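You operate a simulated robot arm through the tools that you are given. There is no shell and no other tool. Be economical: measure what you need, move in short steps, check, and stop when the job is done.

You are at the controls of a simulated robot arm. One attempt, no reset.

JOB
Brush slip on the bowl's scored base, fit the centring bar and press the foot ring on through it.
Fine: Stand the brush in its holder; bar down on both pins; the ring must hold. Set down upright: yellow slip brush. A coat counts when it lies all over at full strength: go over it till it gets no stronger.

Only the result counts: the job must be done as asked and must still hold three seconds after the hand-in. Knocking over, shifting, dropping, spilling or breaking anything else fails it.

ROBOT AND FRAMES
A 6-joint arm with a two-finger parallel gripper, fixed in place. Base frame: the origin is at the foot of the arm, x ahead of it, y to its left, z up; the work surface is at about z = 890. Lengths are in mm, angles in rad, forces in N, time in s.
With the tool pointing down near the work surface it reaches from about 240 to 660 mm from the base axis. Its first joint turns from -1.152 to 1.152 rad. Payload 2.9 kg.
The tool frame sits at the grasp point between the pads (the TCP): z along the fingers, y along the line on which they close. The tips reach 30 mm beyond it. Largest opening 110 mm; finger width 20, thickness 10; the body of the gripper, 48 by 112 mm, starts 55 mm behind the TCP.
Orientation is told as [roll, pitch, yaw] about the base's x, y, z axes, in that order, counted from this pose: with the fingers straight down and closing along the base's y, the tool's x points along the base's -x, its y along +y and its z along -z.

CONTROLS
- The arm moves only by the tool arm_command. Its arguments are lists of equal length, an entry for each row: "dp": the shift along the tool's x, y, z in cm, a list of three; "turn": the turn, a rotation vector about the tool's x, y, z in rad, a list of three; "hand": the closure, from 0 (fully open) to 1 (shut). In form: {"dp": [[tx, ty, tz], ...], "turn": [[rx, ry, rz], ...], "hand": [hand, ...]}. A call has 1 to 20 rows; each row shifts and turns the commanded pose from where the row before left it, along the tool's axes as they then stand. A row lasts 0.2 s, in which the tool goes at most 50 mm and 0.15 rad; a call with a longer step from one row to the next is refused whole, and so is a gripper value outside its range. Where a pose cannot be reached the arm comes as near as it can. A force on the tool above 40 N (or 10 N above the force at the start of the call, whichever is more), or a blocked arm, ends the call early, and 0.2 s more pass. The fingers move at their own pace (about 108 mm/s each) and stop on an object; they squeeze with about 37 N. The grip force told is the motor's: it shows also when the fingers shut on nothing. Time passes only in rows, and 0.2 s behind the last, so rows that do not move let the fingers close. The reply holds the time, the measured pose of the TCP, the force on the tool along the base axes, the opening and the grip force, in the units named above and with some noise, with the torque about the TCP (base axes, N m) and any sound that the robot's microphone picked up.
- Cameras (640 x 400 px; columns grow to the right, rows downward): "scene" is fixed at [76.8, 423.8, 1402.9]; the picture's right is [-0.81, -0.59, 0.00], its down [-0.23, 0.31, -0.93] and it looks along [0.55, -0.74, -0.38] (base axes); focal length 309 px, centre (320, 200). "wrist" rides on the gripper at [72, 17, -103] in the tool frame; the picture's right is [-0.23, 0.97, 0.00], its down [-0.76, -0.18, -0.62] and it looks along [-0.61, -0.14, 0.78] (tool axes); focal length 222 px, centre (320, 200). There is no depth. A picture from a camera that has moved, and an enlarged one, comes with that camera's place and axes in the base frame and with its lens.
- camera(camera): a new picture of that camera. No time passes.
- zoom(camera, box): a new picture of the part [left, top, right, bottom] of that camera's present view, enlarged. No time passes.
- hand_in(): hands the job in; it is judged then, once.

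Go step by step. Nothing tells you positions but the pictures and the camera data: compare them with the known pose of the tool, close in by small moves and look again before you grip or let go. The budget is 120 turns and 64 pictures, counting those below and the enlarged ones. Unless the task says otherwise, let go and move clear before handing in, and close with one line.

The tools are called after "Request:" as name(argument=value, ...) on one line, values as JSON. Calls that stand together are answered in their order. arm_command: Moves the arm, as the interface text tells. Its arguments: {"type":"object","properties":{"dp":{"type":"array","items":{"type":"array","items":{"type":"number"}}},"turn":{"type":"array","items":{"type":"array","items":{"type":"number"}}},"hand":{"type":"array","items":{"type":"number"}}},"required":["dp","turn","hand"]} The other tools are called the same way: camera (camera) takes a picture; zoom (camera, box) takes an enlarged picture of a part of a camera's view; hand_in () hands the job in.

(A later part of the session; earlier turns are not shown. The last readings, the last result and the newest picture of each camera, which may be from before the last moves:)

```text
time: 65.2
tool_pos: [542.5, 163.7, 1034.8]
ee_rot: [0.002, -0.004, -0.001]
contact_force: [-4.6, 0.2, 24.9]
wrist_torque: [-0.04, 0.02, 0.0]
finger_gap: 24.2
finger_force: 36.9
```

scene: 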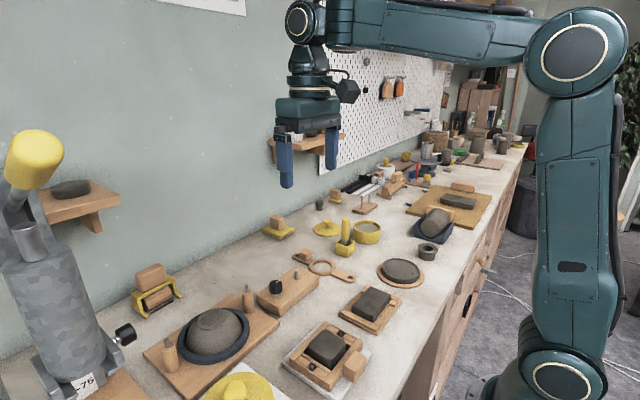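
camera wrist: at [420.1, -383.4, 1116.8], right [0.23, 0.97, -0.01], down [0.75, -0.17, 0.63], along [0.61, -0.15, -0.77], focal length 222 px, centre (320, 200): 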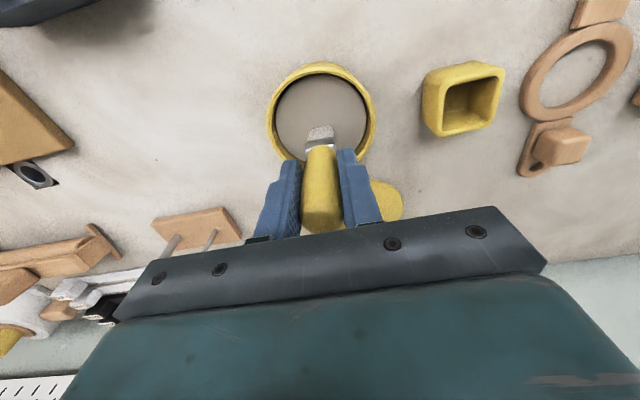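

Good contact. I'll ease off 2 mm and raster.

Request:
arm_command(dp=[[-0.7, 0.8, -0.2], [-0.6, 0.9, 0], [0, -0.85, 0], [0, -0.85, 0], [0, -0.85, 0], [0, -0.85, 0], [0.8, 0, 0], [0, 0.85, 0], [0, 0.85, 0], [0, 0.85, 0], [0, 0.85, 0], [0.8, 0, 0], [0, -0.85, 0], [0, -0.85, 0], [0, -0.85, 0], [0, -0.85, 0]], turn=[[0, 0, 0], [0, 0, 0], [0, 0, 0], [0, 0, 0], [0, 0, 0], [0, 0, 0], [0, 0, 0], [0, 0, 0], [0, 0, 0], [0, 0, 0], [0, 0, 0], [0, 0, 0], [0, 0, 0], [0, 0, 0], [0, 0, 0], [0, 0, 0]], hand=[1, 1, 1, 1, 1, 1, 1, 1, 1, 1, 1, 1, 1, 1, 1, 1])

Request:
arm_command(dp=[[0.8, 0, 0], [0, 0.85, 0], [0, 0.85, 0], [0, 0.85, 0], [0, 0.85, 0], [0.8, 0, 0], [0, -0.85, 0], [0, -0.85, 0], [0, -0.85, 0], [0, -0.85, 0], [0.8, 0, 0], [0, 0.85, 0], [0, 0.85, 0], [0, 0.85, 0], [0, 0.85, 0], [-0.8, -0.8, 0], [-0.8, -0.9, 0]], turn=[[0, 0, 0], [0, 0, 0], [0, 0, 0], [0, 0, 0], [0, 0, 0], [0, 0, 0], [0, 0, 0], [0, 0, 0], [0, 0, 0], [0, 0, 0], [0, 0, 0], [0, 0, 0], [0, 0, 0], [0, 0, 0], [0, 0, 0], [0, 0, 0], [0, 0, 0]], hand=[1, 1, 1, 1, 1, 1, 1, 1, 1, 1, 1, 1, 1, 1, 1, 1, 1])

Request:
arm_command(dp=[[0, 0, -3], [0, 0, -3], [-2, 0, 0], [0, 0, 0]], turn=[[0, 0, 0], [0, 0, 0], [0, 0, 0], [0, 0, 0]], hand=[1, 1, 1, 1])

Request:
zoom(camera="wrist", box=[285, 60, 345, 125])

Request:
zoom(camera="scene", box=[140, 200, 280, 340])

```text
time: 68.7
tool_pos: [539.6, 147.7, 1033.3]
ee_rot: [0.002, 0.001, 0.0]
contact_force: [-0.6, 6.6, 12.4]
wrist_torque: [0.48, -0.12, 0.1]
finger_gap: 24.6
finger_force: 36.6
```

```text
time: 72.2
tool_pos: [532.0, 163.8, 1034.0]
ee_rot: [0.001, 0.001, 0.0]
contact_force: [-2.3, 2.0, 6.5]
wrist_torque: [0.26, 0.1, 0.04]
finger_gap: 24.6
finger_force: 36.6
```

```text
time: 73.2
tool_pos: [553.5, 165.1, 1094.8]
ee_rot: [0.002, 0.002, -0.001]
contact_force: [0.4, -1.0, -0.7]
wrist_torque: [0.0, -0.02, 0.01]
finger_gap: 24.5
finger_force: 37.5
```

```text
6.15 times, centred on (315, 92) of wrist
camera zoom: at [481.0, 180.3, 1195.8], right [0.23, 0.97, 0.0], down [0.76, -0.18, 0.62], along [0.61, -0.14, -0.78], focal length 1367 px, centre (351, 862)
```

zoom: 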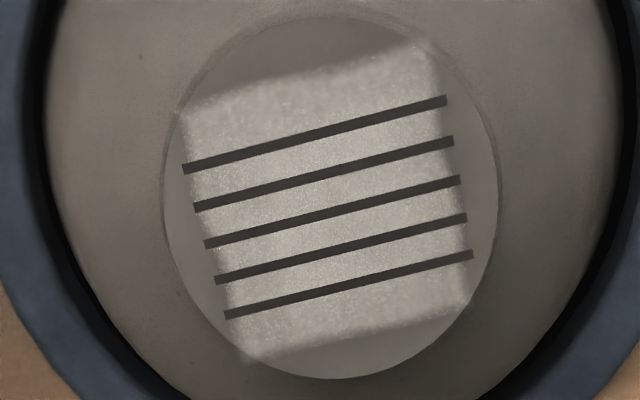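

```text
2.86 times, centred on (210, 270) of scene
camera zoom: at [76.8, 423.8, 1402.9], right [-0.81, -0.59, 0.0], down [-0.23, 0.31, -0.93], along [0.55, -0.74, -0.38], focal length 883 px, centre (634, 0)
```

zoom: 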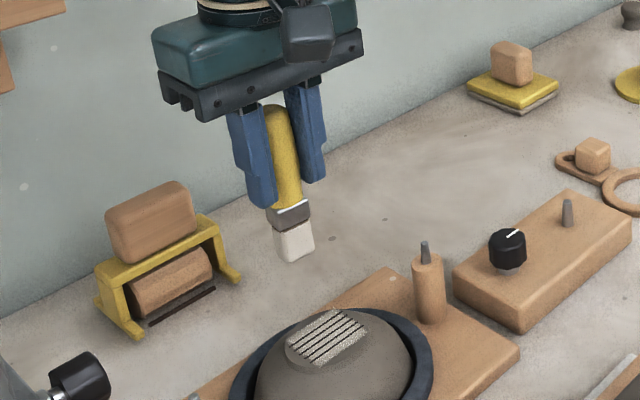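

The coat hasn't changed after a fresh dip and a full pass, so it's saturated. Next the brush goes back; I'll travel above the holder.

Request:
arm_command(dp=[[0.585, -4.44, 0], [0.585, -4.44, 0], [0.585, -4.44, 0], [0.585, -4.44, 0], [0.585, -4.44, 0], [0.585, -4.44, 0], [0.585, -4.44, 0], [0.585, -4.44, 0], [0.585, -4.44, 0], [0.585, -4.44, 0], [0, 0, 2], [0, 0, 0]], turn=[[0, 0, 0], [0, 0, 0], [0, 0, 0], [0, 0, 0], [0, 0, 0], [0, 0, 0], [0, 0, 0], [0, 0, 0], [0, 0, 0], [0, 0, 0], [0, 0, 0], [0, 0, 0]], hand=[1, 1, 1, 1, 1, 1, 1, 1, 1, 1, 1, 1])

Request:
zoom(camera="wrist", box=[250, 60, 390, 240])

Request:
zoom(camera="scene", box=[300, 150, 400, 260])

```text
time: 75.8
tool_pos: [493.8, -279.7, 1072.3]
ee_rot: [0.003, 0.002, -0.003]
contact_force: [0.4, 0.3, -0.4]
wrist_torque: [0.03, -0.03, -0.02]
finger_gap: 24.3
finger_force: 37.4
```

```text
2.22 times, centred on (320, 150) of wrist
camera zoom: at [422.0, -264.2, 1174.9], right [0.23, 0.97, 0.0], down [0.76, -0.18, 0.62], along [0.61, -0.14, -0.78], focal length 494 px, centre (320, 311)
```

zoom: 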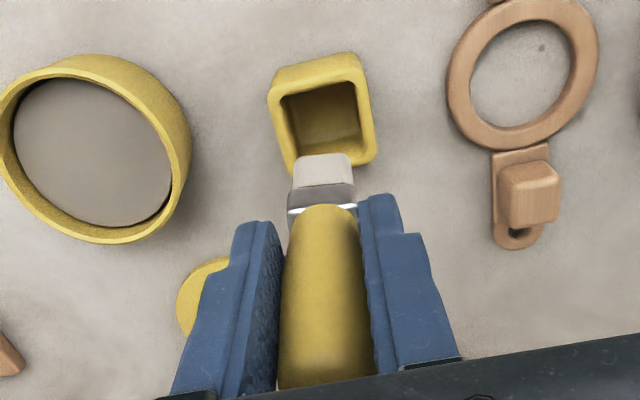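

```text
3.64 times, centred on (350, 205) of scene
camera zoom: at [76.8, 423.8, 1402.9], right [-0.81, -0.59, 0.0], down [-0.23, 0.31, -0.93], along [0.55, -0.74, -0.38], focal length 1124 px, centre (211, 182)
```

zoom: 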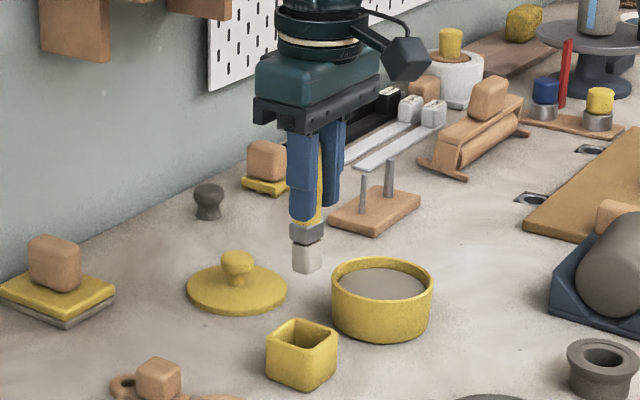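

The brush-to-hand geometry is unchanged, and the tip centre lines up with the holder at the original grasp pose. I'll correct by a millimetre and lower it.

Request:
arm_command(dp=[[-0.15, 0.11, 2], [0, 0, 2], [0, 0, 2], [0, 0, 1.2], [0, 0, 0]], turn=[[0, 0, 0], [0, 0, 0], [0, 0, 0], [0, 0, 0], [0, 0, 0]], hand=[1, 1, 1, 1, 1])

Request:
zoom(camera="wrist", box=[250, 60, 390, 240])

```text
time: 77.0
tool_pos: [494.9, -278.8, 999.8]
ee_rot: [0.001, 0.002, -0.001]
contact_force: [-0.1, -1.3, -0.7]
wrist_torque: [0.01, 0.03, 0.0]
finger_gap: 24.4
finger_force: 37.0
```

```text
2.22 times, centred on (320, 150) of wrist
camera zoom: at [423.6, -262.0, 1102.2], right [0.23, 0.97, 0.0], down [0.76, -0.18, 0.62], along [0.61, -0.14, -0.78], focal length 494 px, centre (320, 311)
```

zoom: 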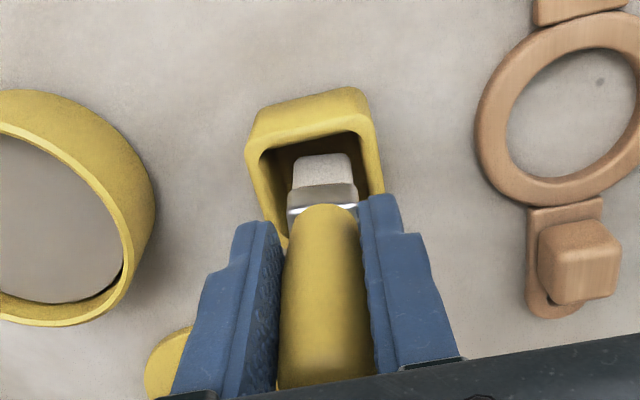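

The brush is inside the holder without contact. I'll lower it the last bit until it rests.

Request:
arm_command(dp=[[0, 0, 0.6], [0, 0, 0.4], [0, 0, 0.3], [0, 0, 0]], turn=[[0, 0, 0], [0, 0, 0], [0, 0, 0], [0, 0, 0]], hand=[1, 1, 1, 1])

```text
time: 78.0
tool_pos: [495.0, -278.7, 987.1]
ee_rot: [0.001, 0.001, -0.002]
contact_force: [-0.5, 0.7, -0.5]
wrist_torque: [-0.01, -0.03, 0.03]
finger_gap: 24.1
finger_force: 37.3
```

Request:
arm_command(dp=[[0, 0, 0.2], [0, 0, 0.2], [0, 0, 0]], turn=[[0, 0, 0], [0, 0, 0], [0, 0, 0]], hand=[1, 1, 1])

```text
time: 78.8
tool_pos: [495.9, -278.5, 983.4]
ee_rot: [0.0, 0.001, -0.003]
contact_force: [0.5, 0.1, -0.7]
wrist_torque: [-0.03, -0.03, 0.04]
finger_gap: 24.6
finger_force: 37.0
```

The reading shows no contact yet, so I'll lower in 2 mm steps.

Request:
arm_command(dp=[[0, 0, 0.2], [0, 0, 0.1], [0, 0, 0]], turn=[[0, 0, 0], [0, 0, 0], [0, 0, 0]], hand=[1, 1, 1])

```text
time: 79.7
tool_pos: [495.2, -279.5, 980.5]
ee_rot: [0.002, 0.001, -0.002]
contact_force: [-0.1, 0.1, -0.9]
wrist_torque: [-0.02, 0.02, -0.03]
finger_gap: 24.4
finger_force: 36.8
```

Request:
arm_command(dp=[[0, 0, 0.15], [0, 0, 0.15], [0, 0, 0]], turn=[[0, 0, 0], [0, 0, 0], [0, 0, 0]], hand=[1, 1, 1])

Request:
zoom(camera="scene", box=[300, 170, 380, 260])

```text
time: 80.5
tool_pos: [495.9, -279.7, 978.1]
ee_rot: [-0.002, -0.003, -0.003]
contact_force: [-5.9, 2.2, 20.3]
wrist_torque: [0.07, 0.17, 0.06]
finger_gap: 24.2
finger_force: 37.0
```

```text
4.44 times, centred on (340, 215) of scene
camera zoom: at [76.4, 424.1, 1402.9], right [-0.81, -0.59, 0.0], down [-0.23, 0.31, -0.93], along [0.55, -0.74, -0.38], focal length 1373 px, centre (231, 133)
```

zoom: 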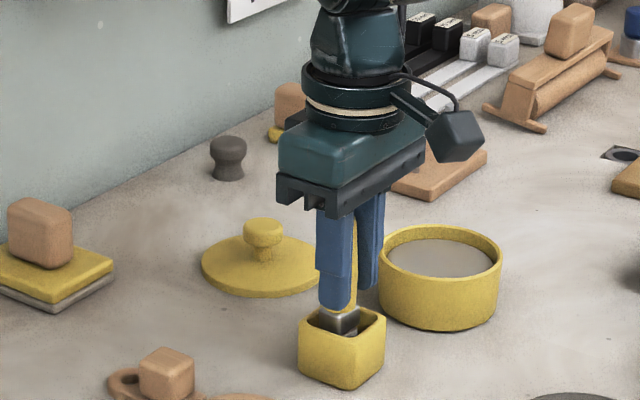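

It has bottomed. I'll ease up 1.5 mm, open partly and rise straight up.

Request:
arm_command(dp=[[0, 0, -0.15], [0, 0, 0], [0, 0, 0], [0, 0, 0], [0, 0, -3], [0, 0, -4], [0, 0, -4], [0, 0, 0]], turn=[[0, 0, 0], [0, 0, 0], [0, 0, 0], [0, 0, 0], [0, 0, 0], [0, 0, 0], [0, 0, 0], [0, 0, 0]], hand=[1, 0.75, 0.5, 0.5, 0.5, 0.5, 0.5, 0.5])

Request:
camera(camera="wrist")

Request:
zoom(camera="scene", box=[260, 170, 400, 310])

```text
time: 82.2
tool_pos: [494.5, -279.5, 1089.8]
ee_rot: [0.002, 0.003, -0.001]
contact_force: [0.7, 0.1, 1.1]
wrist_torque: [0.02, 0.05, 0.0]
finger_gap: 55.0
finger_force: 0.0
```

```text
26 pictures are left
camera wrist: at [423.6, -262.7, 1192.0], right [0.23, 0.97, 0.0], down [0.76, -0.18, 0.62], along [0.61, -0.14, -0.78], focal length 222 px, centre (320, 200)
```

wrist: 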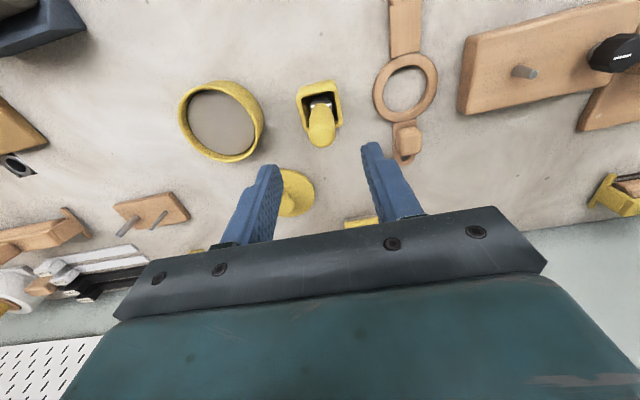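

```text
2.86 times, centred on (330, 240) of scene
camera zoom: at [76.8, 423.8, 1402.9], right [-0.81, -0.59, 0.0], down [-0.23, 0.31, -0.93], along [0.55, -0.74, -0.38], focal length 883 px, centre (291, 86)
```

zoom: 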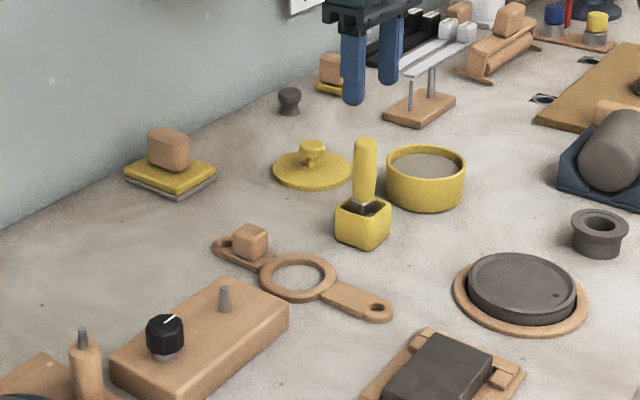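

The brush stands upright in its holder. Next I'll go above the bar's handle block.

Request:
arm_command(dp=[[-2.3, 3.55, 0], [-2.3, 3.55, 0], [-2.3, 3.55, 2], [0, 0, 4], [0, 0, 3], [0, 0, 0]], turn=[[0, 0, 0], [0, 0, 0], [0, 0, 0], [0, 0, 0], [0, 0, 0], [0, 0, 0]], hand=[0.5, 0.5, 0.5, 0.5, 0.5, 0.5])

Request:
camera(camera="wrist")

```text
time: 83.7
tool_pos: [564.5, -172.6, 998.0]
ee_rot: [0.001, 0.001, -0.003]
contact_force: [-0.3, -0.4, -0.4]
wrist_torque: [0.03, 0.04, 0.03]
finger_gap: 55.0
finger_force: 0.1
```

```text
24 pictures are left
camera wrist: at [492.5, -156.3, 1100.4], right [0.23, 0.97, 0.0], down [0.76, -0.18, 0.62], along [0.61, -0.14, -0.78], focal length 222 px, centre (320, 200)
```

wrist: 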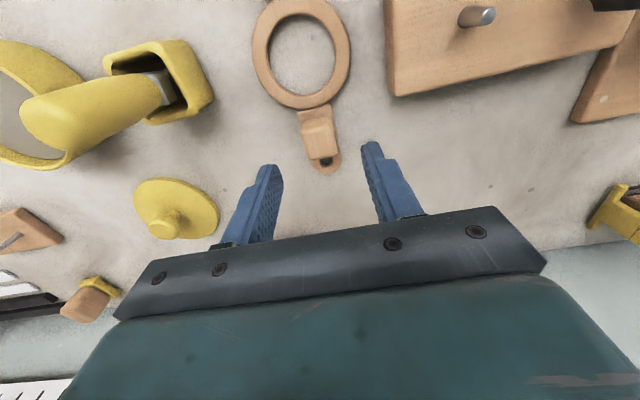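

The handle block is at about (567,-173.5) and the bar lies along x. I'll descend to straddle the block.

Request:
arm_command(dp=[[-0.25, -0.1, 2.5], [0, 0, 2.5], [0, 0, 1.5], [0, 0, 0.5], [0, 0, 0]], turn=[[0, 0, 0], [0, 0, 0], [0, 0, 0], [0, 0, 0], [0, 0, 0]], hand=[0.5, 0.5, 0.5, 0.5, 0.5])

Request:
zoom(camera="scene", box=[260, 200, 370, 310])

Request:
zoom(camera="wrist", box=[200, 0, 460, 250])

```text
time: 84.8
tool_pos: [565.9, -173.9, 929.6]
ee_rot: [0.001, 0.002, -0.002]
contact_force: [-0.3, -1.1, -0.4]
wrist_torque: [-0.01, 0.03, -0.01]
finger_gap: 55.0
finger_force: 0.1
```

```text
3.64 times, centred on (315, 255) of scene
camera zoom: at [76.8, 423.8, 1402.9], right [-0.81, -0.59, 0.0], down [-0.23, 0.31, -0.93], along [0.55, -0.74, -0.38], focal length 1124 px, centre (338, 0)
```

zoom: 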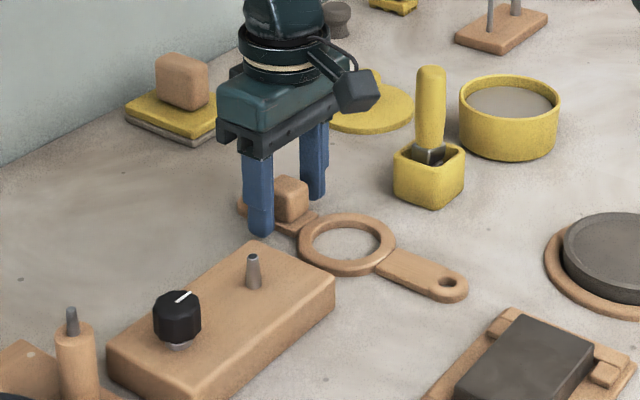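

```text
1.60 times, centred on (330, 125) of wrist
camera zoom: at [494.9, -156.4, 1030.7], right [0.23, 0.97, 0.0], down [0.76, -0.18, 0.62], along [0.61, -0.14, -0.78], focal length 355 px, centre (304, 320)
```

zoom: 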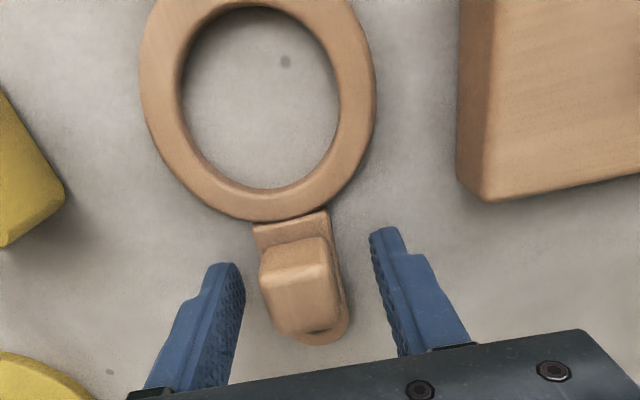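

The fingers straddle the block. I'll shift 3 mm in -x and close.

Request:
arm_command(dp=[[0.3, 0, 0.1], [0, 0, 0], [0, 0, 0], [0, 0, 0], [0, 0, 0]], turn=[[0, 0, 0], [0, 0, 0], [0, 0, 0], [0, 0, 0], [0, 0, 0]], hand=[0.5, 1, 1, 1, 1])

Request:
zoom(camera="wrist", box=[200, 0, 460, 250])

```text
time: 86.0
tool_pos: [564.0, -172.4, 927.4]
ee_rot: [0.001, -0.001, -0.003]
contact_force: [1.1, -0.7, 4.2]
wrist_torque: [-0.13, -0.1, 0.06]
finger_gap: 27.2
finger_force: 37.2
```

```text
1.60 times, centred on (330, 125) of wrist
camera zoom: at [492.1, -156.7, 1030.5], right [0.23, 0.97, 0.0], down [0.76, -0.18, 0.62], along [0.61, -0.14, -0.78], focal length 355 px, centre (304, 320)
```

zoom: 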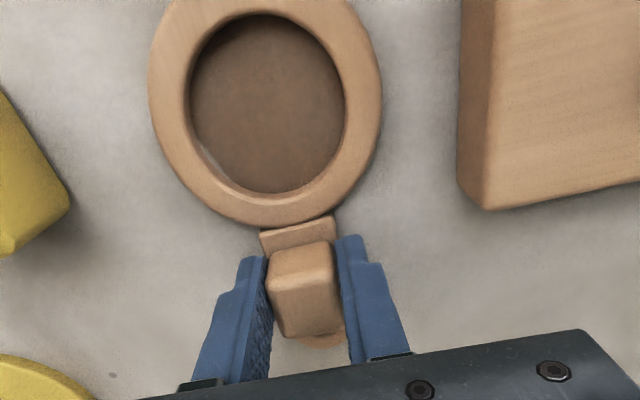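

The block is gripped at 27 mm. I'll lift and check that the bar hangs level.

Request:
arm_command(dp=[[0, 0, -1], [0, 0, -3], [0, 0, -4], [0, 0, -4], [0, 0, 0]], turn=[[0, 0, 0], [0, 0, 0], [0, 0, 0], [0, 0, 0], [0, 0, 0]], hand=[1, 1, 1, 1, 1])

Request:
zoom(camera="scene", box=[250, 160, 380, 290])

Request:
camera(camera="wrist")

```text
time: 87.2
tool_pos: [564.3, -172.4, 1046.9]
ee_rot: [0.001, 0.002, -0.003]
contact_force: [0.0, 1.1, -0.7]
wrist_torque: [-0.02, 0.01, 0.02]
finger_gap: 27.0
finger_force: 37.1
```

```text
3.08 times, centred on (315, 225) of scene
camera zoom: at [76.8, 423.8, 1402.9], right [-0.81, -0.59, 0.0], down [-0.23, 0.31, -0.93], along [0.55, -0.74, -0.38], focal length 951 px, centre (335, 123)
```

zoom: 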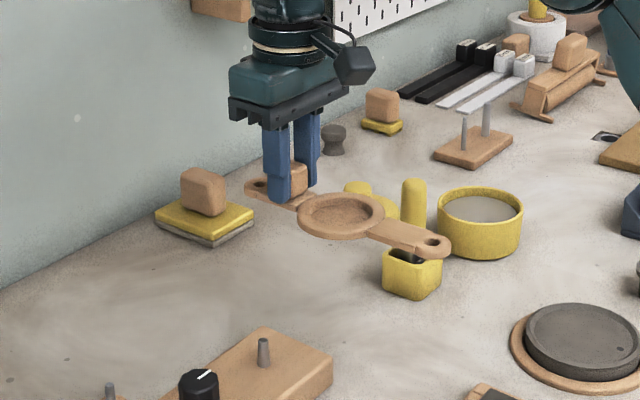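

```text
19 pictures are left
camera wrist: at [492.3, -156.5, 1150.0], right [0.23, 0.97, 0.0], down [0.76, -0.18, 0.62], along [0.61, -0.14, -0.78], focal length 222 px, centre (320, 200)
```

wrist: 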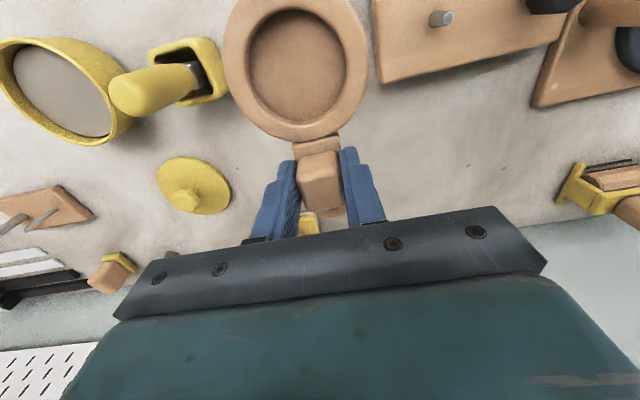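

The bar hangs level. I'll raise it, carry it clear of the brush, and then turn it +90° in yaw.

Request:
arm_command(dp=[[0, 0, -2.5], [0, 0, -2.5], [0.5, 4.5, 0], [0.5, 4.5, 0], [0.5, 4.5, 0], [0.5, 4.5, 0], [0.5, 4.5, 0], [0, 0, 0], [0, 0, 0], [0, 0, 0], [0, 0, 0], [0, 0, 0], [0, 0, 0], [0, 0, 0], [0, 0, 0], [0, 0, 0], [0, 0, 0], [0, 0, 0], [0, 0, 0]], turn=[[0, 0, 0], [0, 0, 0], [0, 0, 0], [0, 0, 0], [0, 0, 0], [0, 0, 0], [0, 0, 0], [0, 0, -0.1428], [0, 0, -0.1428], [0, 0, -0.1428], [0, 0, -0.1428], [0, 0, -0.1428], [0, 0, -0.1428], [0, 0, -0.1428], [0, 0, -0.1428], [0, 0, -0.1428], [0, 0, -0.1428], [0, 0, -0.1428], [0, 0, 0]], hand=[1, 1, 1, 1, 1, 1, 1, 1, 1, 1, 1, 1, 1, 1, 1, 1, 1, 1, 1])

```text
time: 91.2
tool_pos: [539.3, 50.7, 1098.9]
ee_rot: [0.001, 0.0, 1.569]
contact_force: [-0.7, -0.8, -0.5]
wrist_torque: [0.01, 0.0, -0.01]
finger_gap: 27.2
finger_force: 36.8
```

Now I'll move over the bowl and hover at z≈1030 to check alignment with the pins.

Request:
arm_command(dp=[[-4.25, 0.1, 0], [-4.25, 0.1, 0], [-4.25, 0.1, 0], [-4.23, 0, 0], [0, 0, 3.5], [0, 0, 3.4], [0, 0, 0]], turn=[[0, 0, 0], [0, 0, 0], [0, 0, 0], [0, 0, 0], [0, 0, 0], [0, 0, 0], [0, 0, 0]], hand=[1, 1, 1, 1, 1, 1, 1])

Request:
zoom(camera="wrist", box=[180, 0, 460, 240])

Request:
zoom(camera="scene", box=[130, 220, 290, 380])

```text
time: 92.8
tool_pos: [537.5, 221.3, 1029.9]
ee_rot: [0.002, -0.002, 1.568]
contact_force: [1.5, 1.0, -1.2]
wrist_torque: [0.0, -0.01, 0.02]
finger_gap: 27.2
finger_force: 37.1
```

```text
1.67 times, centred on (320, 120) of wrist
camera zoom: at [520.5, 148.4, 1131.4], right [-0.97, 0.23, 0.0], down [0.18, 0.76, 0.62], along [0.14, 0.61, -0.78], focal length 370 px, centre (320, 333)
```

zoom: 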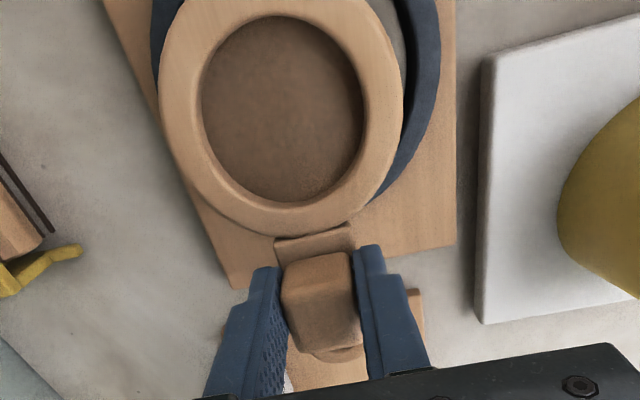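

```text
2.50 times, centred on (210, 300) of scene
camera zoom: at [76.8, 423.8, 1402.9], right [-0.81, -0.59, 0.0], down [-0.23, 0.31, -0.93], along [0.55, -0.74, -0.38], focal length 772 px, centre (595, -50)
```

zoom: 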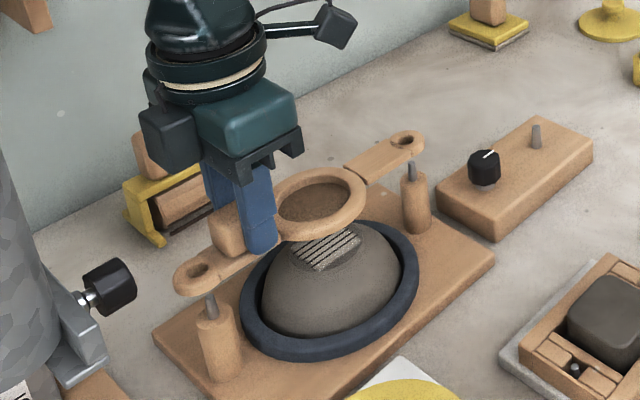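

The alignment is close: it needs about +2 mm in x and -3 mm in y. I'll correct, lower closer to the pins and zoom in.

Request:
arm_command(dp=[[0.3, -0.2, 0.8], [0, 0, 0.9], [0, 0, 0]], turn=[[0, 0, 0], [0, 0, 0], [0, 0, 0]], hand=[1, 1, 1])

Request:
zoom(camera="scene", box=[160, 240, 260, 340])

```text
time: 93.7
tool_pos: [539.8, 217.8, 1011.0]
ee_rot: [0.004, -0.002, 1.57]
contact_force: [0.3, -0.3, -0.9]
wrist_torque: [0.0, 0.04, 0.03]
finger_gap: 26.8
finger_force: 37.6
```

```text
4.00 times, centred on (210, 290) of scene
camera zoom: at [76.8, 423.8, 1402.9], right [-0.81, -0.59, 0.0], down [-0.23, 0.31, -0.93], along [0.55, -0.74, -0.38], focal length 1236 px, centre (760, -160)
```

zoom: 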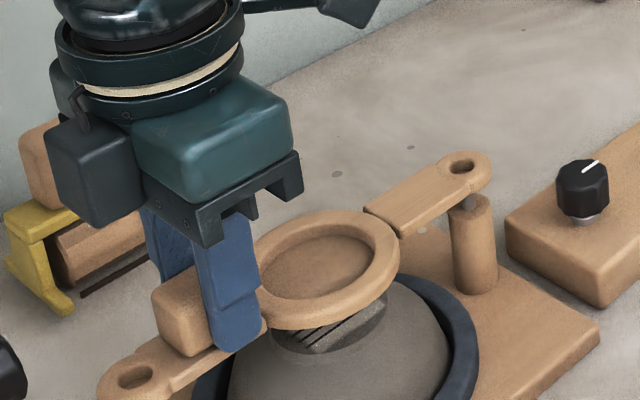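

The pins line up to within about 1–2 mm. I'll apply a small y and yaw correction and lower slowly, feeling for contact.

Request:
arm_command(dp=[[0.1, 0, 0.2], [0, 0, 0.2], [0, 0, 0.2], [0, 0, 0.2], [0, 0, 0]], turn=[[0, 0, -0.01], [0, 0, 0], [0, 0, 0], [0, 0, 0], [0, 0, 0]], hand=[1, 1, 1, 1, 1])

Request:
zoom(camera="scene", box=[145, 260, 265, 370])

```text
time: 94.8
tool_pos: [537.8, 216.6, 1004.7]
ee_rot: [0.002, 0.0, 1.58]
contact_force: [-2.2, 4.6, 1.7]
wrist_torque: [-0.09, 0.11, -0.47]
finger_gap: 27.3
finger_force: 36.8
```

```text
3.64 times, centred on (205, 315) of scene
camera zoom: at [76.7, 424.0, 1402.9], right [-0.81, -0.59, 0.0], down [-0.23, 0.31, -0.93], along [0.55, -0.74, -0.38], focal length 1124 px, centre (738, -218)
```

zoom: 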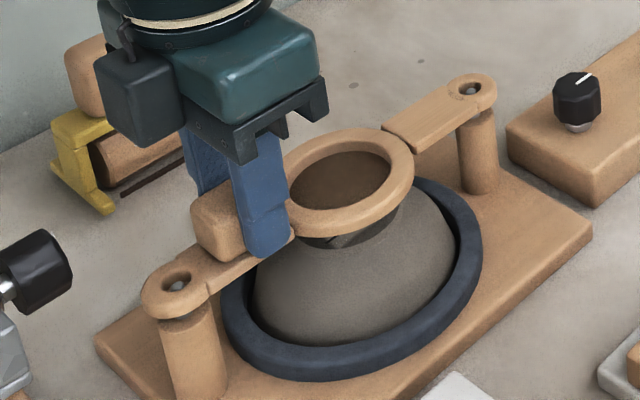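

Both pin tips are in the holes. I'll relax the side load slightly and keep lowering to the shoulders.

Request:
arm_command(dp=[[-0.08, 0.15, 0.1], [0, 0, 0.2], [0, 0, 0.2], [0, 0, 0.2], [0, 0, 0]], turn=[[0, 0, 0.007], [0, 0, 0], [0, 0, 0], [0, 0, 0], [0, 0, 0]], hand=[1, 1, 1, 1, 1])

```text
time: 96.0
tool_pos: [536.6, 218.8, 998.1]
ee_rot: [0.001, -0.003, 1.572]
contact_force: [-0.4, 0.6, -0.3]
wrist_torque: [0.03, -0.02, -0.03]
finger_gap: 26.9
finger_force: 37.6
```

No side load now. Continuing down.

Request:
arm_command(dp=[[0, 0, 0.2], [0, 0, 0.2], [0, 0, 0.2], [0, 0, 0]], turn=[[0, 0, 0], [0, 0, 0], [0, 0, 0], [0, 0, 0]], hand=[1, 1, 1, 1])

```text
time: 97.0
tool_pos: [537.2, 218.2, 994.8]
ee_rot: [-0.002, -0.003, 1.574]
contact_force: [-8.3, -1.2, 24.3]
wrist_torque: [-0.9, 0.43, -0.19]
finger_gap: 27.4
finger_force: 37.1
```

Firm contact at 994.8; I'll check whether it's fully seated.

Request:
zoom(camera="scene", box=[145, 260, 265, 370])

```text
3.64 times, centred on (205, 315) of scene
camera zoom: at [76.2, 423.6, 1403.0], right [-0.81, -0.59, 0.0], down [-0.22, 0.31, -0.93], along [0.55, -0.74, -0.38], focal length 1124 px, centre (738, -218)
```

zoom: 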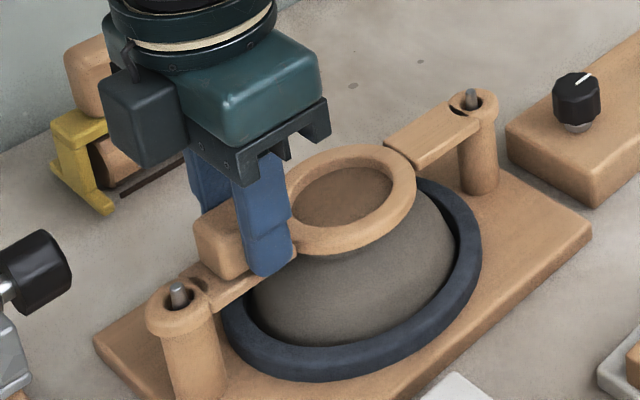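

It's seated on both posts. I'll ease off, open and rise straight up, then check from the wrist camera.

Request:
arm_command(dp=[[0, 0, -0.25], [0, 0, 0], [0, 0, 0], [0, 0, 0], [0, 0, -2], [0, 0, -4], [0, 0, -4], [4, 0, 0], [0, 0, 0]], turn=[[0, 0, 0], [0, 0, 0], [0, 0, 0], [0, 0, 0], [0, 0, 0], [0, 0, 0], [0, 0, 0], [0, 0, 0], [0, 0, 0]], hand=[1, 0.7, 0.4, 0.4, 0.4, 0.4, 0.4, 0.4, 0.4])

Request:
camera(camera="wrist")

Request:
zoom(camera="scene", box=[145, 250, 275, 370])

```text
time: 99.0
tool_pos: [536.7, 177.6, 1093.7]
ee_rot: [0.001, -0.001, 1.574]
contact_force: [0.0, 0.5, 0.4]
wrist_torque: [-0.02, -0.02, 0.0]
finger_gap: 66.1
finger_force: 0.0
```

```text
13 pictures are left
camera wrist: at [520.7, 104.3, 1195.8], right [-0.97, 0.23, 0.0], down [0.18, 0.76, 0.62], along [0.14, 0.61, -0.78], focal length 222 px, centre (320, 200)
```

wrist: 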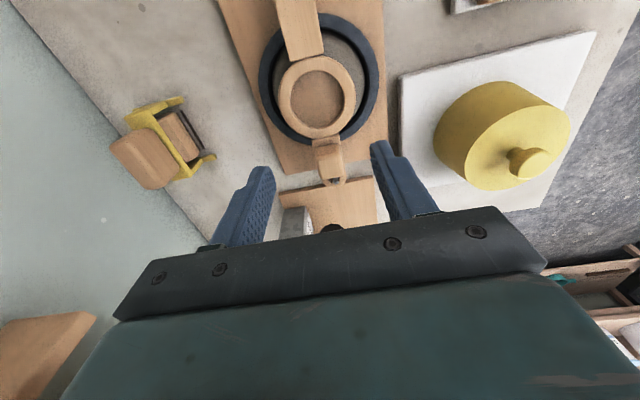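

```text
3.33 times, centred on (210, 310) of scene
camera zoom: at [76.8, 423.8, 1402.9], right [-0.81, -0.59, 0.0], down [-0.23, 0.31, -0.93], along [0.55, -0.74, -0.38], focal length 1030 px, centre (687, -167)
```

zoom: 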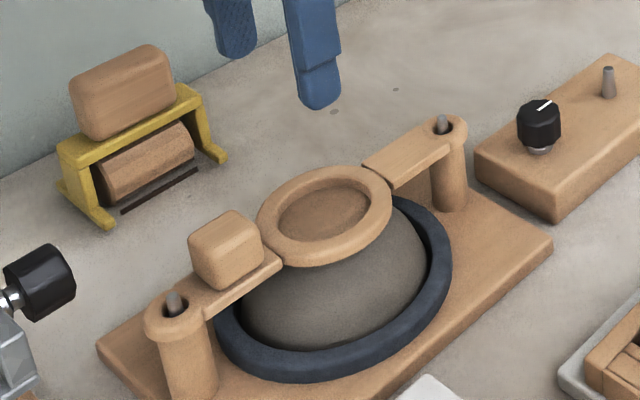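

The bar sits down on both pins. Next is the foot ring near (290,-394): first I'll turn back to yaw 0, then travel there high.

Request:
arm_command(dp=[[0, 0, 0], [0, 0, 0], [0, 0, 0], [0, 0, 0], [0, 0, 0], [0, 0, 0], [0, 0, 0], [0, 0, 0], [0, 0, 0], [0, 0, 0], [0, 0, 0], [0, 0, 0]], turn=[[0, 0, 0.143], [0, 0, 0.143], [0, 0, 0.143], [0, 0, 0.143], [0, 0, 0.143], [0, 0, 0.143], [0, 0, 0.143], [0, 0, 0.143], [0, 0, 0.143], [0, 0, 0.143], [0, 0, 0.143], [0, 0, 0]], hand=[0.2, 0.2, 0.2, 0.2, 0.2, 0.2, 0.2, 0.2, 0.2, 0.2, 0.2, 0.2])

Request:
arm_command(dp=[[1.9, -4.4, 0], [1.9, -4.4, 0], [1.9, -4.4, 0], [1.9, -4.4, 0], [1.9, -4.4, 0], [1.9, -4.4, 0], [1.9, -4.4, 0], [1.9, -4.4, 0], [1.9, -4.4, 0], [1.9, -4.4, 0], [1.9, -4.4, 0], [1.9, -4.4, 0], [1.9, -4.4, 0], [0, 0, 4], [0, 0, 0]], turn=[[0, 0, 0], [0, 0, 0], [0, 0, 0], [0, 0, 0], [0, 0, 0], [0, 0, 0], [0, 0, 0], [0, 0, 0], [0, 0, 0], [0, 0, 0], [0, 0, 0], [0, 0, 0], [0, 0, 0], [0, 0, 0], [0, 0, 0]], hand=[0.2, 0.2, 0.2, 0.2, 0.2, 0.2, 0.2, 0.2, 0.2, 0.2, 0.2, 0.2, 0.2, 0.2, 0.2])

Request:
camera(camera="wrist")

```text
time: 101.7
tool_pos: [536.8, 178.3, 1094.8]
ee_rot: [0.001, 0.002, 0.0]
contact_force: [0.3, -0.3, -0.7]
wrist_torque: [0.0, -0.02, 0.01]
finger_gap: 87.8
finger_force: 0.0
```

```text
time: 104.8
tool_pos: [289.3, -393.2, 1052.4]
ee_rot: [0.003, 0.001, 0.0]
contact_force: [0.5, 0.6, -0.2]
wrist_torque: [0.0, 0.0, 0.01]
finger_gap: 87.9
finger_force: 0.0
```

```text
11 pictures are left
camera wrist: at [218.4, -377.3, 1155.1], right [0.23, 0.97, 0.0], down [0.76, -0.18, 0.62], along [0.61, -0.14, -0.78], focal length 222 px, centre (320, 200)
```

wrist: 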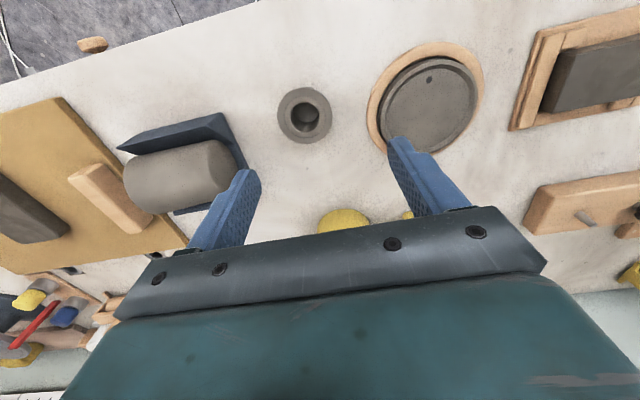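

The foot ring appears to be at about (290,-410) with its top near 916. I'll zoom in for its shape.

Request:
zoom(camera="scene", box=[405, 230, 450, 275])

```text
8.89 times, centred on (428, 252) of scene
camera zoom: at [76.8, 423.8, 1402.9], right [-0.81, -0.59, 0.0], down [-0.23, 0.31, -0.93], along [0.55, -0.74, -0.38], focal length 2746 px, centre (-636, -267)
```

zoom: 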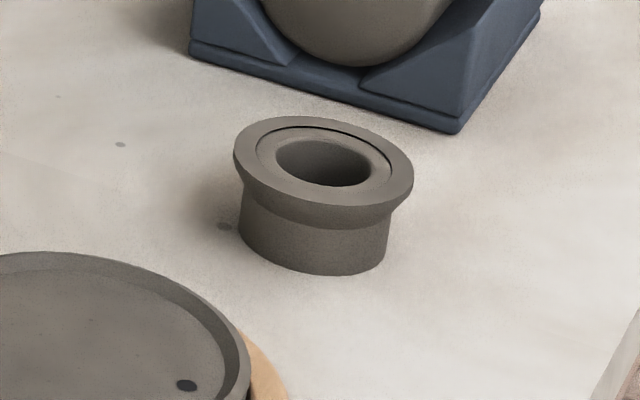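

The ring is about 60 mm across the flange, 50 mm across the body and 27 mm high. I'll descend to just above it and check centring.

Request:
arm_command(dp=[[-0.07, -1.5, 3], [0, 0, 3], [0, 0, 3], [0, 0, 0]], turn=[[0, 0, 0], [0, 0, 0], [0, 0, 0], [0, 0, 0]], hand=[0.3, 0.3, 0.3, 0.3])

Request:
zoom(camera="wrist", box=[200, 50, 440, 240])

```text
time: 105.8
tool_pos: [291.5, -409.7, 961.6]
ee_rot: [0.001, 0.002, 0.0]
contact_force: [0.1, -0.3, 0.3]
wrist_torque: [-0.02, 0.03, 0.0]
finger_gap: 76.7
finger_force: 0.1
```

```text
2.11 times, centred on (320, 145) of wrist
camera zoom: at [218.1, -391.9, 1064.4], right [0.23, 0.97, 0.0], down [0.76, -0.18, 0.62], along [0.61, -0.14, -0.78], focal length 468 px, centre (320, 316)
```

zoom: 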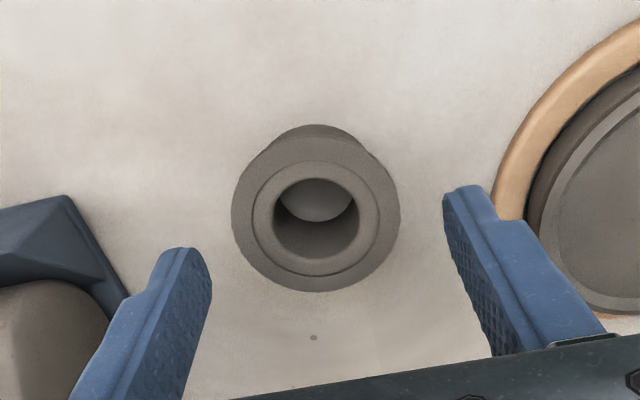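

It's centred at (289,-409). I'll descend to z 940 and close on the flange rim.

Request:
arm_command(dp=[[0.25, 0.03, 1.2], [0, 0, 0.96], [0, 0, 0], [0, 0, 0], [0, 0, 0], [0, 0, 0]], turn=[[0, 0, 0], [0, 0, 0], [0, 0, 0], [0, 0, 0], [0, 0, 0], [0, 0, 0]], hand=[0.3, 0.3, 0.3, 1, 1, 1])

Request:
zoom(camera="scene", box=[400, 200, 470, 280])

```text
time: 107.2
tool_pos: [287.7, -409.2, 940.6]
ee_rot: [0.004, 0.0, 0.0]
contact_force: [0.1, -0.2, -0.9]
wrist_torque: [-0.04, 0.0, 0.01]
finger_gap: 47.3
finger_force: 36.9
```

```text
5.00 times, centred on (435, 240) of scene
camera zoom: at [76.8, 423.8, 1402.9], right [-0.81, -0.59, 0.0], down [-0.23, 0.31, -0.93], along [0.55, -0.74, -0.38], focal length 1545 px, centre (-255, 0)
```

zoom: 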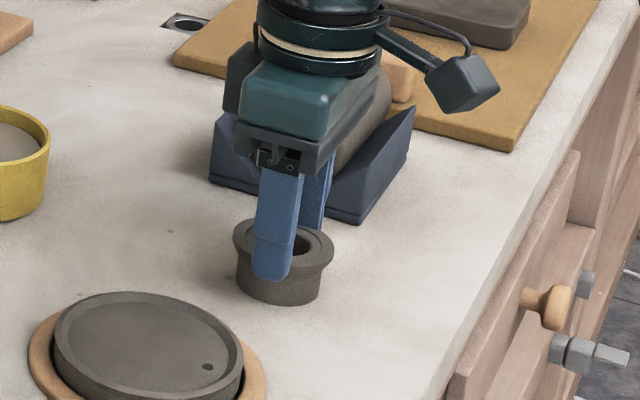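

It's gripped at 47 mm, which is the body diameter, so the pads sit at body size. I'll lift a little and check that it comes along level.

Request:
arm_command(dp=[[0, 0, -1], [0, 0, -3], [0, 0, -4], [0, 0, -4], [0, 0, -3], [0, 0, 0]], turn=[[0, 0, 0], [0, 0, 0], [0, 0, 0], [0, 0, 0], [0, 0, 0], [0, 0, 0]], hand=[1, 1, 1, 1, 1, 1])

Request:
camera(camera="wrist")

```text
time: 108.7
tool_pos: [286.9, -408.3, 1091.9]
ee_rot: [0.001, 0.002, 0.0]
contact_force: [0.0, -0.1, -0.6]
wrist_torque: [0.04, 0.02, -0.03]
finger_gap: 47.4
finger_force: 37.1
```

```text
7 pictures are left
camera wrist: at [215.6, -392.1, 1193.9], right [0.23, 0.97, 0.0], down [0.76, -0.18, 0.62], along [0.61, -0.14, -0.78], focal length 222 px, centre (320, 200)
```

wrist: 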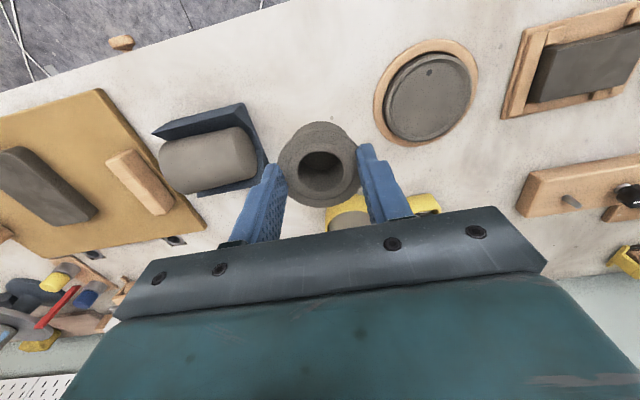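

The ring is held level and centred on the TCP. I'll carry it over the bowl and turn +90° so the fingers close along x, clear of the handle.

Request:
arm_command(dp=[[-1.93, 4.4, 0], [-1.93, 4.4, 0], [-1.93, 4.4, 0], [-1.93, 4.4, 0], [-1.93, 4.4, 0], [-1.93, 4.4, 0], [-1.93, 4.4, 0], [-1.93, 4.4, 0], [-1.93, 4.4, 0], [-1.93, 4.4, 0], [-1.93, 4.4, 0], [-1.93, 4.4, 0], [-1.93, 4.45, 0], [0, 0, 0]], turn=[[0, 0, 0], [0, 0, 0], [0, 0, 0], [0, 0, 0], [0, 0, 0], [0, 0, 0], [0, 0, 0], [0, 0, 0], [0, 0, 0], [0, 0, 0], [0, 0, 0], [0, 0, 0], [0, 0, 0], [0, 0, 0]], hand=[1, 1, 1, 1, 1, 1, 1, 1, 1, 1, 1, 1, 1, 1])

Request:
arm_command(dp=[[0, 0, 0], [0, 0, 0], [0, 0, 0], [0, 0, 0], [0, 0, 0], [0, 0, 0], [0, 0, 0], [0, 0, 0], [0, 0, 0], [0, 0, 0], [0, 0, 0], [0, 0, 0]], turn=[[0, 0, -0.1428], [0, 0, -0.1428], [0, 0, -0.1428], [0, 0, -0.1428], [0, 0, -0.1428], [0, 0, -0.1428], [0, 0, -0.1428], [0, 0, -0.1428], [0, 0, -0.1428], [0, 0, -0.1428], [0, 0, -0.1428], [0, 0, 0]], hand=[1, 1, 1, 1, 1, 1, 1, 1, 1, 1, 1, 1])

```text
time: 111.7
tool_pos: [539.6, 163.3, 1092.5]
ee_rot: [0.002, 0.001, -0.001]
contact_force: [0.3, -1.5, -0.9]
wrist_torque: [-0.02, 0.0, -0.01]
finger_gap: 47.1
finger_force: 37.0
```

```text
time: 114.2
tool_pos: [539.3, 163.0, 1091.9]
ee_rot: [0.001, -0.002, 1.573]
contact_force: [0.6, 0.5, -1.0]
wrist_torque: [0.01, 0.01, -0.02]
finger_gap: 47.4
finger_force: 37.1
```

Now I'll lower to hover just above the collar and check.

Request:
arm_command(dp=[[-0.15, 0.13, 2.5], [0, 0, 2.5], [0, 0, 1.5], [0, 0, 0]], turn=[[0, 0, 0], [0, 0, 0], [0, 0, 0], [0, 0, 0]], hand=[1, 1, 1, 1])

Request:
zoom(camera="wrist", box=[220, 20, 420, 220])

Request:
zoom(camera="scene", box=[165, 255, 265, 350])

```text
time: 115.2
tool_pos: [538.2, 165.0, 1026.8]
ee_rot: [0.002, -0.002, 1.57]
contact_force: [-0.6, -0.2, -0.1]
wrist_torque: [-0.03, 0.0, -0.01]
finger_gap: 47.3
finger_force: 36.8
```

```text
2.00 times, centred on (320, 120) of wrist
camera zoom: at [521.6, 93.0, 1129.3], right [-0.97, 0.23, 0.0], down [0.18, 0.76, 0.62], along [0.14, 0.61, -0.78], focal length 444 px, centre (320, 360)
```

zoom: 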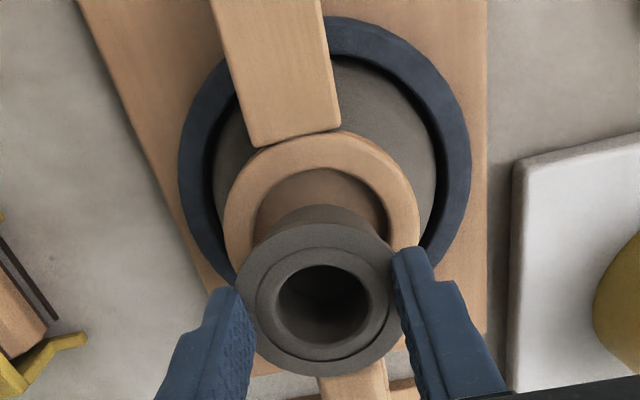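

```text
4.21 times, centred on (215, 302) of scene
camera zoom: at [76.8, 423.8, 1402.9], right [-0.81, -0.59, 0.0], down [-0.23, 0.31, -0.93], along [0.55, -0.74, -0.38], focal length 1301 px, centre (762, -232)
```

zoom: 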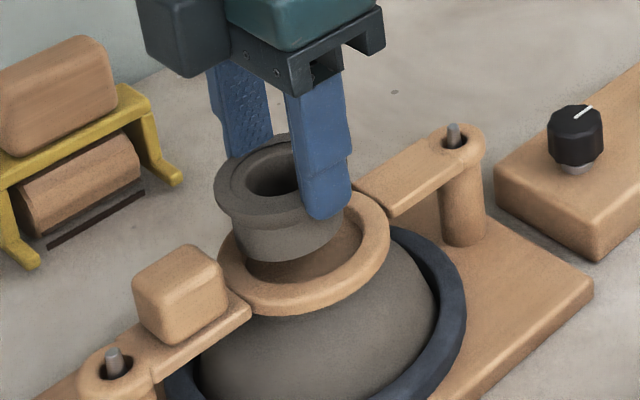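

The ring is within about 1–2 mm of the collar axis. I'll shift 1.5 mm in -y and lower in small steps, feeling for contact.

Request:
arm_command(dp=[[0.15, 0, 0.5], [0, 0, 0.4], [0, 0, 0.3], [0, 0, 0.3], [0, 0, 0.3], [0, 0, 0]], turn=[[0, 0, 0], [0, 0, 0], [0, 0, 0], [0, 0, 0], [0, 0, 0], [0, 0, 0]], hand=[1, 1, 1, 1, 1, 1])

```text
time: 116.7
tool_pos: [535.7, 164.1, 1012.9]
ee_rot: [-0.002, -0.005, 1.57]
contact_force: [-5.2, -4.2, 25.5]
wrist_torque: [0.34, 0.06, 0.04]
finger_gap: 47.1
finger_force: 37.3
```

The rim is touching the collar on its +y/+x side. I'll back up, shift -y 2 mm and -x 1.5 mm, and retry.

Request:
arm_command(dp=[[0, 0, -0.6], [0.2, 0.15, 0], [0, 0, 0.3], [0, 0, 0.3], [0, 0, 0.1], [0, 0, 0]], turn=[[0, 0, 0], [0, 0, 0], [0, 0, 0], [0, 0, 0], [0, 0, 0], [0, 0, 0]], hand=[1, 1, 1, 1, 1, 1])

```text
time: 118.0
tool_pos: [536.9, 161.5, 1008.9]
ee_rot: [0.001, -0.001, 1.571]
contact_force: [-0.7, -0.8, -1.8]
wrist_torque: [0.0, -0.01, -0.06]
finger_gap: 47.3
finger_force: 37.6
```

It has entered the collar with no force. I'll keep lowering toward the base.

Request:
arm_command(dp=[[0, 0, 0.3], [0, 0, 0.3], [0, 0, 0.2], [0, 0, 0.2], [0, 0, 0]], turn=[[0, 0, 0], [0, 0, 0], [0, 0, 0], [0, 0, 0], [0, 0, 0]], hand=[1, 1, 1, 1, 1])

```text
time: 119.2
tool_pos: [535.4, 161.8, 997.8]
ee_rot: [0.002, 0.0, 1.573]
contact_force: [-0.3, -0.5, 3.2]
wrist_torque: [-0.13, 0.08, -0.03]
finger_gap: 47.5
finger_force: 36.7
```

Light contact is beginning at ring bottom ≈947. I'll press down gradually.

Request:
arm_command(dp=[[0, 0, 0.2], [0, 0, 0.2], [0, 0, 0]], turn=[[0, 0, 0], [0, 0, 0], [0, 0, 0]], hand=[1, 1, 1])

Request:
zoom(camera="scene", box=[165, 255, 265, 350])

```text
time: 120.0
tool_pos: [535.6, 161.7, 995.7]
ee_rot: [-0.003, -0.003, 1.571]
contact_force: [-5.9, -1.4, 30.6]
wrist_torque: [-0.09, 0.3, 0.02]
finger_gap: 47.4
finger_force: 37.1
```

```text
4.21 times, centred on (215, 302) of scene
camera zoom: at [76.1, 423.6, 1403.0], right [-0.81, -0.59, 0.0], down [-0.22, 0.31, -0.93], along [0.55, -0.74, -0.38], focal length 1301 px, centre (762, -232)
```

zoom: 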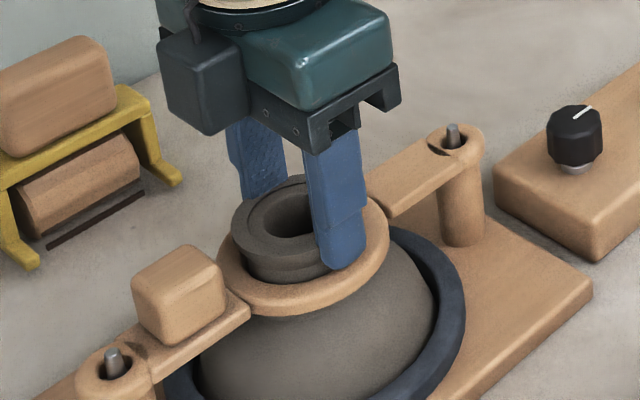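

The fingertips are about level with the collar top, so that force may be from them rather than the ring. I'll release, rise, set a 28 mm gap and press on the ring's top face instead.

Request:
arm_command(dp=[[0, 0, -0.3], [0, 0, 0], [0, 0, 0], [0, 0, 0], [0, 0, -2], [0, 0, -2], [0, 0, 0], [0, 0, 0], [0, 0, 0]], turn=[[0, 0, 0], [0, 0, 0], [0, 0, 0], [0, 0, 0], [0, 0, 0], [0, 0, 0], [0, 0, 0], [0, 0, 0], [0, 0, 0]], hand=[1, 0.45, 0.45, 0.45, 0.45, 0.45, 0.745, 0.745, 0.745])

Request:
zoom(camera="wrist", box=[220, 20, 420, 220])

```text
time: 122.0
tool_pos: [536.1, 160.7, 1037.8]
ee_rot: [0.002, 0.0, 1.57]
contact_force: [0.4, -0.4, -1.3]
wrist_torque: [-0.01, -0.01, -0.01]
finger_gap: 28.2
finger_force: 0.0
```

```text
2.00 times, centred on (320, 120) of wrist
camera zoom: at [519.9, 89.3, 1140.6], right [-0.97, 0.23, 0.0], down [0.18, 0.76, 0.62], along [0.14, 0.61, -0.78], focal length 444 px, centre (320, 360)
```

zoom: 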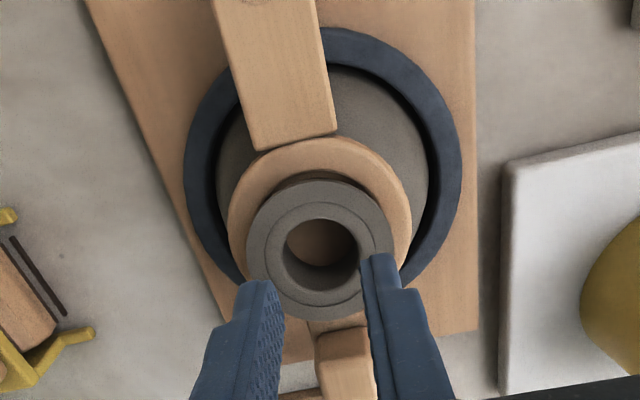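

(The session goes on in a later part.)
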